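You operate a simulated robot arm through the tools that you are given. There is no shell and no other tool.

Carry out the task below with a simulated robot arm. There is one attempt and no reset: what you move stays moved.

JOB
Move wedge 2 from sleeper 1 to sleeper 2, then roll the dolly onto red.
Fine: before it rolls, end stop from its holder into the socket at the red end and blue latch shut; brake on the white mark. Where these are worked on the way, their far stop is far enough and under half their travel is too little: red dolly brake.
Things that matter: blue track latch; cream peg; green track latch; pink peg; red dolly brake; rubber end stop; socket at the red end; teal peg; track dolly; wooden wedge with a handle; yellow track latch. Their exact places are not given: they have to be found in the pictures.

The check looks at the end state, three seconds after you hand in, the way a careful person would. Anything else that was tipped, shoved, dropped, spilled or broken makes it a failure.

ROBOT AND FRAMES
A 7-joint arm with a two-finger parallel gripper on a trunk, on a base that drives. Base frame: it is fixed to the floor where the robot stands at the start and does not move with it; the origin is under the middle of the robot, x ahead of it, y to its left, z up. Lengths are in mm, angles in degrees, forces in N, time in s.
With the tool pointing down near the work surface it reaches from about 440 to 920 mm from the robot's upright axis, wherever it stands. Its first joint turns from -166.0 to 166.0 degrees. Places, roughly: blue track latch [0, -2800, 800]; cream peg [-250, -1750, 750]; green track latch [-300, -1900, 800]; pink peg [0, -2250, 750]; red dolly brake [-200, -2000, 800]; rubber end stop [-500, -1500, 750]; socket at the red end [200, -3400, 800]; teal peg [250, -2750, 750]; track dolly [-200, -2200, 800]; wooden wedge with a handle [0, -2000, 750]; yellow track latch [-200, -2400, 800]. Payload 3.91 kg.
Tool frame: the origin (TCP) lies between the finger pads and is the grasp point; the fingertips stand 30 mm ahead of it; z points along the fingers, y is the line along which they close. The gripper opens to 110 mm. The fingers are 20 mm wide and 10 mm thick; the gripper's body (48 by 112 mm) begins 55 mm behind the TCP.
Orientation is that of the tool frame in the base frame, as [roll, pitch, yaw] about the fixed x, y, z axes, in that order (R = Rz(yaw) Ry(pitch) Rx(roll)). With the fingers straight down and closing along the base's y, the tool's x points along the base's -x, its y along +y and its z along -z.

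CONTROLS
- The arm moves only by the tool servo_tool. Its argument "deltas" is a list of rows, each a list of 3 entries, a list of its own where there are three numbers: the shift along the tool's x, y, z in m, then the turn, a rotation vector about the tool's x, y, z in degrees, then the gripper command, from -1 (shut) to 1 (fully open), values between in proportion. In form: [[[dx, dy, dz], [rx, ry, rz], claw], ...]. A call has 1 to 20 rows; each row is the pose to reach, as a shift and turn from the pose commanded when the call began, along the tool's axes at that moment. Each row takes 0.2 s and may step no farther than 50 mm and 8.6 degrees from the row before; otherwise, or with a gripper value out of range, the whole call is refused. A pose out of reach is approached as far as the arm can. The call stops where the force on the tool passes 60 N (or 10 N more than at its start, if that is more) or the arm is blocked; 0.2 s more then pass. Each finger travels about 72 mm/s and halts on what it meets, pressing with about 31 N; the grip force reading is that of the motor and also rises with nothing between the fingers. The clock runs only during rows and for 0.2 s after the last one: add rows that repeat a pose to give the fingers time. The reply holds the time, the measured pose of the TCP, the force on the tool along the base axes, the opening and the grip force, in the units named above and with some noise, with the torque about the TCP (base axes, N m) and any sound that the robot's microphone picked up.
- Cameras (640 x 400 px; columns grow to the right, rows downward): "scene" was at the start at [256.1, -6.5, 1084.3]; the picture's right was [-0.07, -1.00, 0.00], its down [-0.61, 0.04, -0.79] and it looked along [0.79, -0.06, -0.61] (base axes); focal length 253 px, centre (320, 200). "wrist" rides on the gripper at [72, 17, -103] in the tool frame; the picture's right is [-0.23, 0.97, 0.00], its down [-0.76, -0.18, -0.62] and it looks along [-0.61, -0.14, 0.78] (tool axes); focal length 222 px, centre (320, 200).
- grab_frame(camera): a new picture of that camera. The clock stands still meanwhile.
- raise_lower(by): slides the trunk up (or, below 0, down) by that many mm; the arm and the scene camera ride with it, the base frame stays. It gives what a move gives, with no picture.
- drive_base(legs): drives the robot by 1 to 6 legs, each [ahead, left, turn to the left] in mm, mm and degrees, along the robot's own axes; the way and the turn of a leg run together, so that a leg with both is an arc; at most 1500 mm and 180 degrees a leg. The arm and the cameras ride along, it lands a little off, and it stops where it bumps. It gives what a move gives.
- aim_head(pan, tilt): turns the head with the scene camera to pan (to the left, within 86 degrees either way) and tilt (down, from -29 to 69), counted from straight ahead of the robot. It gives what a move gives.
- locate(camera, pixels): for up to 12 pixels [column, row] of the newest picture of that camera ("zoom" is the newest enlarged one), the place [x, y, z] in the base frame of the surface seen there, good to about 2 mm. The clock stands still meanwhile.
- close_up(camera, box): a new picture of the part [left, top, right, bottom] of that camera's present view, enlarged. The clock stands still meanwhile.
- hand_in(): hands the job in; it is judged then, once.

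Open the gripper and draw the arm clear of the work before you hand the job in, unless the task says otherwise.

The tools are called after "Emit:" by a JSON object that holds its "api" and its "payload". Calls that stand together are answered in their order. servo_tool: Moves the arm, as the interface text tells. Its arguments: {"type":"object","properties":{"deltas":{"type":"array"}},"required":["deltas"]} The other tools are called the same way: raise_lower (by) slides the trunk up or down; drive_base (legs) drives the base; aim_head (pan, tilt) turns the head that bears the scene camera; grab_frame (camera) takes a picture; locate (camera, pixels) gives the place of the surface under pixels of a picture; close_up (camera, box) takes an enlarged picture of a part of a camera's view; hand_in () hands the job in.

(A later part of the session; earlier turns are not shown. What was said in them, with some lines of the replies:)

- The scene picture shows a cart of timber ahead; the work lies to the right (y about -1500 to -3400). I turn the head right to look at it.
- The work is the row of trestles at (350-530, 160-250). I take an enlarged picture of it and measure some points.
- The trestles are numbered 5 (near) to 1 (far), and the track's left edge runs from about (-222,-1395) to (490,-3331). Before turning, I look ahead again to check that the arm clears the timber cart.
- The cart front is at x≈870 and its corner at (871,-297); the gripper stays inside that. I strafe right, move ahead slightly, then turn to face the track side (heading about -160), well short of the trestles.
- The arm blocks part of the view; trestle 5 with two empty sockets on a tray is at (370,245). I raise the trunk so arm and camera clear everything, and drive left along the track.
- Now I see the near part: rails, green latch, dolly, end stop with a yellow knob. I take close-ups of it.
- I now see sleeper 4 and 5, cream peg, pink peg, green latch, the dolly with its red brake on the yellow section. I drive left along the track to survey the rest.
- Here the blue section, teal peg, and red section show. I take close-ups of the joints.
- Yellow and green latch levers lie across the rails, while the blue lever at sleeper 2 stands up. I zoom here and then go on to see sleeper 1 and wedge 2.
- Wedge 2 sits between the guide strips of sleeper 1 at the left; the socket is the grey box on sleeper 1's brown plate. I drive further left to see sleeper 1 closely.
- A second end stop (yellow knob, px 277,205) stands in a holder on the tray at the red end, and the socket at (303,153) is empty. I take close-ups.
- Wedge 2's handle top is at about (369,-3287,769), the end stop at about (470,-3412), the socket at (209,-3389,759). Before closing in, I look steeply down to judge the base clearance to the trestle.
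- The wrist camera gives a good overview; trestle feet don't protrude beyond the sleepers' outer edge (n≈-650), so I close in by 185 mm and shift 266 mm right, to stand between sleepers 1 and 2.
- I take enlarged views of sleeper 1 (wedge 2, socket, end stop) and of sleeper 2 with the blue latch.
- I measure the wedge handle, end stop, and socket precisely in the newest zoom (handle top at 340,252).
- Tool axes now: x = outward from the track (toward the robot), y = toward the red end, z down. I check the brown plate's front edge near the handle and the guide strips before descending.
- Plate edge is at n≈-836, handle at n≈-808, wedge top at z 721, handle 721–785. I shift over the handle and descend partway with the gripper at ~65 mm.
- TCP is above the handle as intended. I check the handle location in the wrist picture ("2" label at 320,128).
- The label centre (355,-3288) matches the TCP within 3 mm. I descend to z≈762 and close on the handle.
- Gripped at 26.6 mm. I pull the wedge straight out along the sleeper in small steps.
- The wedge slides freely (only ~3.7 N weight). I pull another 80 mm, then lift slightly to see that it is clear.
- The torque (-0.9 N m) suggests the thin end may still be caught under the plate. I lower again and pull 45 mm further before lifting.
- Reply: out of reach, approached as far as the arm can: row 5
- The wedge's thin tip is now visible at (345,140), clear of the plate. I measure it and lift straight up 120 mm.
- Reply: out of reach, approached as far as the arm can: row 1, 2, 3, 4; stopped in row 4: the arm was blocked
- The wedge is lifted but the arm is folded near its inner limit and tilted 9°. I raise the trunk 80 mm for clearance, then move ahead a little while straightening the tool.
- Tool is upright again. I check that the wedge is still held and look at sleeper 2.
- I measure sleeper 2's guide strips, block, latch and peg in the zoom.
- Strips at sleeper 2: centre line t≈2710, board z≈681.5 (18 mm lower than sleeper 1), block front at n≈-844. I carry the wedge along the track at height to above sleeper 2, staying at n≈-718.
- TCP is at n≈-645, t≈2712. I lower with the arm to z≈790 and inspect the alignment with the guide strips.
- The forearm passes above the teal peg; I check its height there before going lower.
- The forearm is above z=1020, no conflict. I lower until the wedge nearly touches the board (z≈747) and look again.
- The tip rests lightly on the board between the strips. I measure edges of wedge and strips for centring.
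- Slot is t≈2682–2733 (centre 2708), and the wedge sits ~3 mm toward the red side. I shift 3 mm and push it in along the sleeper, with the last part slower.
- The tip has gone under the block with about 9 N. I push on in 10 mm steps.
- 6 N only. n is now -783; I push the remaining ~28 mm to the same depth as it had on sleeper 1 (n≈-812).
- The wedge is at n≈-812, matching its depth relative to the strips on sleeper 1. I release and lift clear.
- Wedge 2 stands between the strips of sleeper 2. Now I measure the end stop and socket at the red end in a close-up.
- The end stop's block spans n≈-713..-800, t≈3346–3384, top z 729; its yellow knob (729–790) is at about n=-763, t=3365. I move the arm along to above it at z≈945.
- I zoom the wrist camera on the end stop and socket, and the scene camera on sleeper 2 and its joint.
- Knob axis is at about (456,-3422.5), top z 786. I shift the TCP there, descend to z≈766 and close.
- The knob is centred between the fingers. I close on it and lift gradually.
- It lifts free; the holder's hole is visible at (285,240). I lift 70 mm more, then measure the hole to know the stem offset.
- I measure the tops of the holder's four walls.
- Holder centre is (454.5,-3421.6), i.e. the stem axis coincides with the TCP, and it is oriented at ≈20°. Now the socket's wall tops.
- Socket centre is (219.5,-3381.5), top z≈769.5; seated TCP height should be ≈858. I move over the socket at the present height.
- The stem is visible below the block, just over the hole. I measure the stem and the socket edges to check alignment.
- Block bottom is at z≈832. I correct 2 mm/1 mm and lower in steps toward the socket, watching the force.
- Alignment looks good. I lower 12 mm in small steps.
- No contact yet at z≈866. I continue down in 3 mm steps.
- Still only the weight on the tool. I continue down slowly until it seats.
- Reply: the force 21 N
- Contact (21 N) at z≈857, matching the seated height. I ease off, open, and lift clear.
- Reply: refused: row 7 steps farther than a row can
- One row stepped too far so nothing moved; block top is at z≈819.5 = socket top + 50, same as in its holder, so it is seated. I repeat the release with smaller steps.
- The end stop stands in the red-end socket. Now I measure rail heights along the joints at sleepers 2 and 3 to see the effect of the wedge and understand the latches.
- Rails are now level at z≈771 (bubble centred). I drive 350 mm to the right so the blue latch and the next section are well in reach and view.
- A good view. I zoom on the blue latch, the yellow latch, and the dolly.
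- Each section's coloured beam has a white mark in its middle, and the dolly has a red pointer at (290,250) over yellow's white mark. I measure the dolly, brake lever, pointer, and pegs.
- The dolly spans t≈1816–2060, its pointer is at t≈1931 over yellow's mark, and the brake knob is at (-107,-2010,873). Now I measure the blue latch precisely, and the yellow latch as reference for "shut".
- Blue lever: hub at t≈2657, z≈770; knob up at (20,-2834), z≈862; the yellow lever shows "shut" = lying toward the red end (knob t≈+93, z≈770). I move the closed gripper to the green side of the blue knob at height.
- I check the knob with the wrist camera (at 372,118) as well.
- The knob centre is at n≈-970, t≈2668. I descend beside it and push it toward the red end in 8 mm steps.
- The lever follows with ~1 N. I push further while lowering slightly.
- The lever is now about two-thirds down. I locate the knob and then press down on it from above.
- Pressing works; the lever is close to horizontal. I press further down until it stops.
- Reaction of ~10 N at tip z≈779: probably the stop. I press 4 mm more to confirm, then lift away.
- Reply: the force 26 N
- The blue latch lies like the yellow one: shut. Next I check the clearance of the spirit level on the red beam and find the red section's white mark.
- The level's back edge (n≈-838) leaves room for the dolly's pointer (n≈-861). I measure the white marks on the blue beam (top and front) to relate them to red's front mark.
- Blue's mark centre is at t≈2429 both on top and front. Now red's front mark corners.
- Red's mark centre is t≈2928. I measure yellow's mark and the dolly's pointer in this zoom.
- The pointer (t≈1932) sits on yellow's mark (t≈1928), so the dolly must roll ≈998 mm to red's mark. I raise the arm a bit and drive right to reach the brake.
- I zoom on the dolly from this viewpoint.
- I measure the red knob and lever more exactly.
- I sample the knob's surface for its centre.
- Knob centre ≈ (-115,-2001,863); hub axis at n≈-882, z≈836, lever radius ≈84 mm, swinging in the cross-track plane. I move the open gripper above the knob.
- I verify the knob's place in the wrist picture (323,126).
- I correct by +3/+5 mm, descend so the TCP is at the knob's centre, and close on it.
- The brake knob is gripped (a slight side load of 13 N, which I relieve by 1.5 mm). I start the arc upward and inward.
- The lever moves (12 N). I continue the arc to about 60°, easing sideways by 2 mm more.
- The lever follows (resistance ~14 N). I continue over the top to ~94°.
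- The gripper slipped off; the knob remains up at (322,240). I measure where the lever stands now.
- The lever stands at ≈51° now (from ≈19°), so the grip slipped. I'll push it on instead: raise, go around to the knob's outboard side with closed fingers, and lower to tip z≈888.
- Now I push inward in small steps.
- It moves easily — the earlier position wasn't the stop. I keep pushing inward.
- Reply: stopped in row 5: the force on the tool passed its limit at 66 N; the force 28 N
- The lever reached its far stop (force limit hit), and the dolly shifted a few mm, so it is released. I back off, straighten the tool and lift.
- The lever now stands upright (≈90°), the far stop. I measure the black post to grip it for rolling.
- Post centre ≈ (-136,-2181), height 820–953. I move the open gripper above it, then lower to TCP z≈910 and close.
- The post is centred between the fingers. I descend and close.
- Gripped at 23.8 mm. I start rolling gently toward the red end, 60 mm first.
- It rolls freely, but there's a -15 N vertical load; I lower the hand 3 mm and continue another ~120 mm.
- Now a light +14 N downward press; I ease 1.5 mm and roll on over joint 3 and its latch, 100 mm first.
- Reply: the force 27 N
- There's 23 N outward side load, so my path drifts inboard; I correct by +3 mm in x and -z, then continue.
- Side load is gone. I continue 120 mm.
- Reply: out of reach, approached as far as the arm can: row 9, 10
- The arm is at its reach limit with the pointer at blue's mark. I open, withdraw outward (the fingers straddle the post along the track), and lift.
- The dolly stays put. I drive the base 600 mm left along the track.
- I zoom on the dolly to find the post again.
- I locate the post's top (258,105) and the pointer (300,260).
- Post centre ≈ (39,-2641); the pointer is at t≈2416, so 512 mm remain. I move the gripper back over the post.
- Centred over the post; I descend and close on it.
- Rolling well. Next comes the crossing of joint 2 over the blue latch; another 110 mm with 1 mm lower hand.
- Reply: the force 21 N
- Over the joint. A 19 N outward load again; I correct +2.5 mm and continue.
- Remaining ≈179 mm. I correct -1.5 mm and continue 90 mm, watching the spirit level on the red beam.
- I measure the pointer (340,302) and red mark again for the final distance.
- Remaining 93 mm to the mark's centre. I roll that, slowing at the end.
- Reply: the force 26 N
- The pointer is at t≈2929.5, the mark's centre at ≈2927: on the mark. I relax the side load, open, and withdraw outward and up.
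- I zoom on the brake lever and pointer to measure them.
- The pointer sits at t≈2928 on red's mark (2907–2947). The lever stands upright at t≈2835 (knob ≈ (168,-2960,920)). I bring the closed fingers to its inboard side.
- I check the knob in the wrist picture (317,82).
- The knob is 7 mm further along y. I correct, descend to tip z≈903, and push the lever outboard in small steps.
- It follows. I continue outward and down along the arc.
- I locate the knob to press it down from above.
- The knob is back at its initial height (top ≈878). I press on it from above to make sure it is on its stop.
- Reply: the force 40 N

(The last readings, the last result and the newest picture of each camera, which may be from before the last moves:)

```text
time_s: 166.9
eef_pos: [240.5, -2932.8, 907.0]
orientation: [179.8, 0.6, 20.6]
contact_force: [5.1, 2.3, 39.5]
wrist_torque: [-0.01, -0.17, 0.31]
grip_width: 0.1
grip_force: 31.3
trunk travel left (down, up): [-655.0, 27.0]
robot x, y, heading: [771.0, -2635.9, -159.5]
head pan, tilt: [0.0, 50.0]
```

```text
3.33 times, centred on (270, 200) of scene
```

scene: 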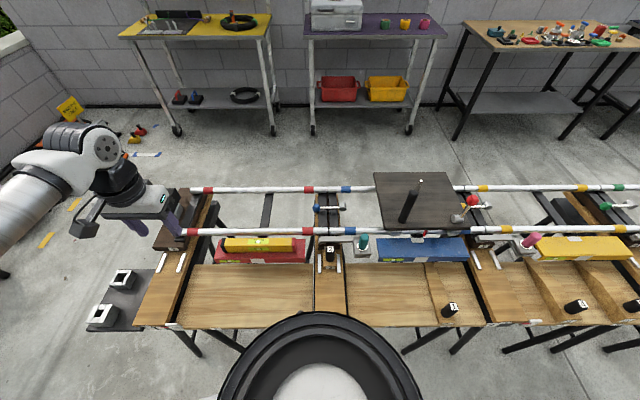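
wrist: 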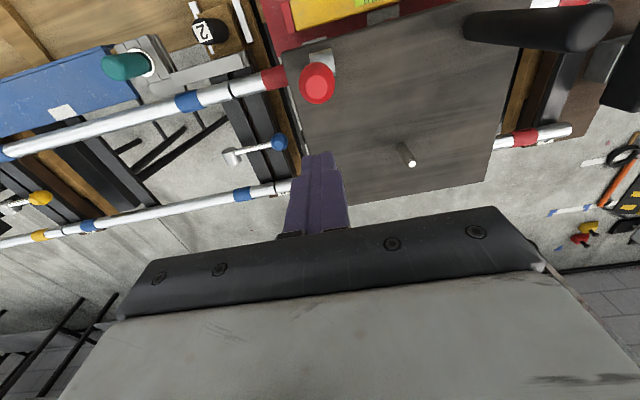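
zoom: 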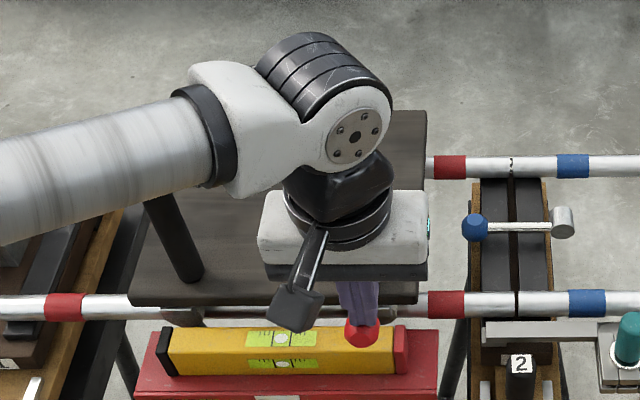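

39 N reaction without movement: the brake lever is at its stop. I lift and withdraw, then check everything.

Emit:
{"api": "servo_tool", "payload": {"deltas": [[[0, 0, -0.01], [0, 0, 0], -1], [[0, 0, -0.05], [0, 0, 0], -1], [[0, 0, -0.095], [0, 0, 0], -1], [[0.04, 0, -0.12], [0, 0, 0], -0.5], [[0.08, 0.02, -0.13], [0, 0, 0], 0.2], [[0.09, 0.06, -0.13], [0, 0, 0], 0.2], [[0.09, 0.1, -0.13], [0, 0, 0], 0.2], [[0.09, 0.145, -0.13], [0, 0, 0], 0.2], [[0.09, 0.19, -0.13], [0, 0, 0], 0.2], [[0.09, 0.235, -0.13], [0, 0, 0], 0.2], [[0.09, 0.28, -0.13], [0, 0, 0], 0.2]]}}

Emit:
{"api": "grab_frame", "payload": {"camera": "scene"}}

Emit:
{"api": "close_up", "payload": {"camera": "scene", "box": [180, 150, 330, 280]}}

Emit:
{"api": "close_up", "payload": {"camera": "scene", "box": [200, 210, 300, 280]}}

Emit:
{"api": "locate", "payload": {"camera": "zoom", "pixels": [[358, 130], [360, 140], [325, 283], [400, 281], [364, 288], [470, 180]]}}

```text
time_s: 169.3
eef_pos: [411.5, -3132.6, 1031.9]
orientation: [179.9, 0.2, 20.5]
contact_force: [0.3, 0.6, 0.2]
wrist_torque: [-0.05, -0.03, -0.01]
grip_width: 66.5
grip_force: 0.0
out of reach, approached as far as the arm can: row 11
trunk travel left (down, up): [-655.0, 27.0]
robot x, y, heading: [774.8, -2635.8, -159.5]
head pan, tilt: [0.0, 50.0]
```

```text
taken
```

scene: 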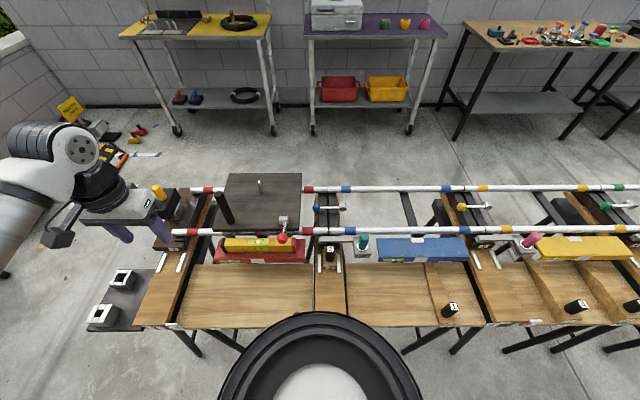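

```text
3.08 times, centred on (255, 215) of scene
```

zoom: 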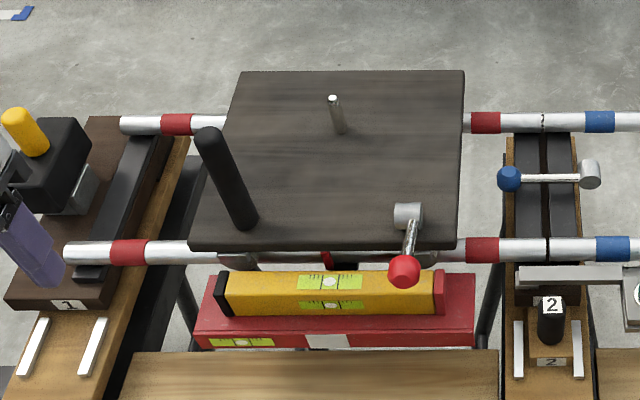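

```text
5.71 times, centred on (250, 245) of scene
```

zoom: 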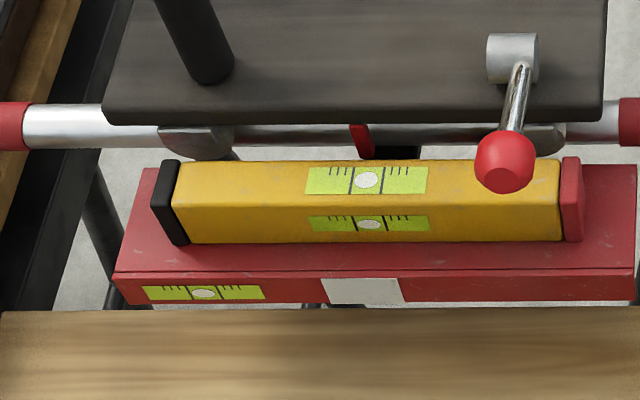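

```text
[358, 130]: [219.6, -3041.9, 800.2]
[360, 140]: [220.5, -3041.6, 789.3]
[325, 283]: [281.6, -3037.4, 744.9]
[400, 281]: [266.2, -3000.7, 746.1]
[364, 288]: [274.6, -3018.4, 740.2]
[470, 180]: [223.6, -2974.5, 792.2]
```

The pointer is on the white mark (within ~2 mm), brake lever down, blue and yellow latches shut, wedge 2 in sleeper 2, end stop in its socket. I drive back to draw the arm clear and take a last look.

Emit:
{"api": "drive_base", "payload": {"legs": [[-350, 0, 0]]}}

Emit:
{"api": "grab_frame", "payload": {"camera": "scene"}}

Emit:
{"api": "close_up", "payload": {"camera": "scene", "box": [150, 100, 350, 240]}}

Emit:
{"api": "close_up", "payload": {"camera": "scene", "box": [300, 100, 560, 240]}}

```text
time_s: 171.6
eef_pos: [742.7, -3009.1, 1034.1]
orientation: [179.8, 0.3, 20.4]
contact_force: [0.6, -0.5, 0.0]
wrist_torque: [0.02, -0.01, -0.02]
grip_width: 65.8
grip_force: 0.0
trunk travel left (down, up): [-655.0, 27.0]
robot x, y, heading: [1105.4, -2509.7, -159.9]
head pan, tilt: [0.0, 50.0]
```

```text
taken
```

scene: 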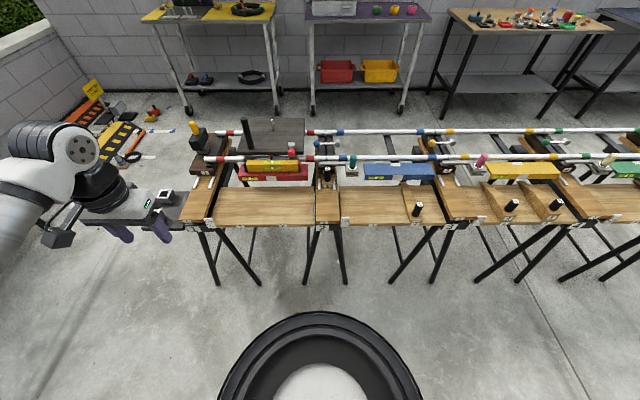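

```text
2.86 times, centred on (250, 170) of scene
```

zoom: 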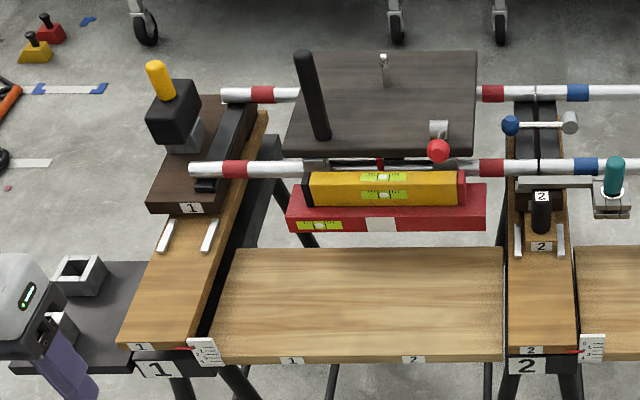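

```text
2.46 times, centred on (430, 170) of scene
```

zoom: 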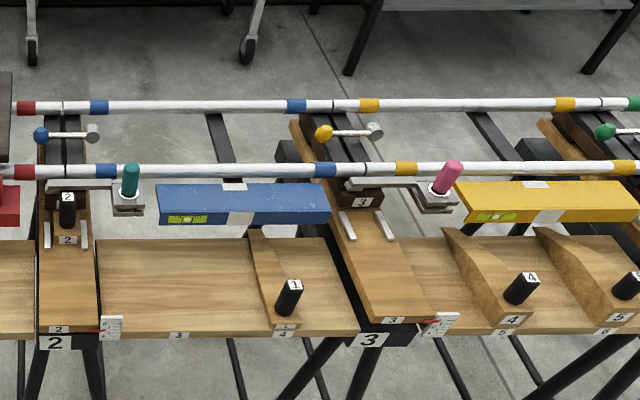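

All is as asked: wedge 2 under sleeper 2, end stop in the red socket, blue latch shut, dolly braked on red's white mark, nothing else disturbed, arm clear and gripper open. I hand in.

Emit:
{"api": "hand_in", "payload": {}}

```text
The job is handed in.
```

I finished the job and handed it in; I don't have the check's verdict. The last measurements and pictures before hand-in show:

- **Wedge:** wedge 2 is now on sleeper 2, pushed in as deep as it was on sleeper 1. The rails I measured afterwards, around sleepers 2 and 3, are level at about z 771 mm.
- **End stop:** I moved the end stop from its holder on the red-end tray into the socket at the red end. It sits at the same height above the socket as it did above its holder. The end stop already in place at the green end was left alone.
- **Blue latch:** it was shut before the dolly rolled, and lies the same way as the yellow latch. The yellow and green latches were not touched.
- **Dolly:** it was rolled about 1 m onto red. I took "white mark" to mean the white patch on the red beam, and the dolly's red pointer is within about 2 mm of its centre.
- **Brake:** for the roll I swung the brake lever to its far stop. At the end I pressed it back down to its parked position, where it held firm under about 40 N.

When I released the brake, the push moved the dolly about 7 mm. That was before the roll, so it did not affect where the dolly ended up. In the last pictures nothing else looked tipped or shifted, the gripper was open and the robot had backed away from the track.
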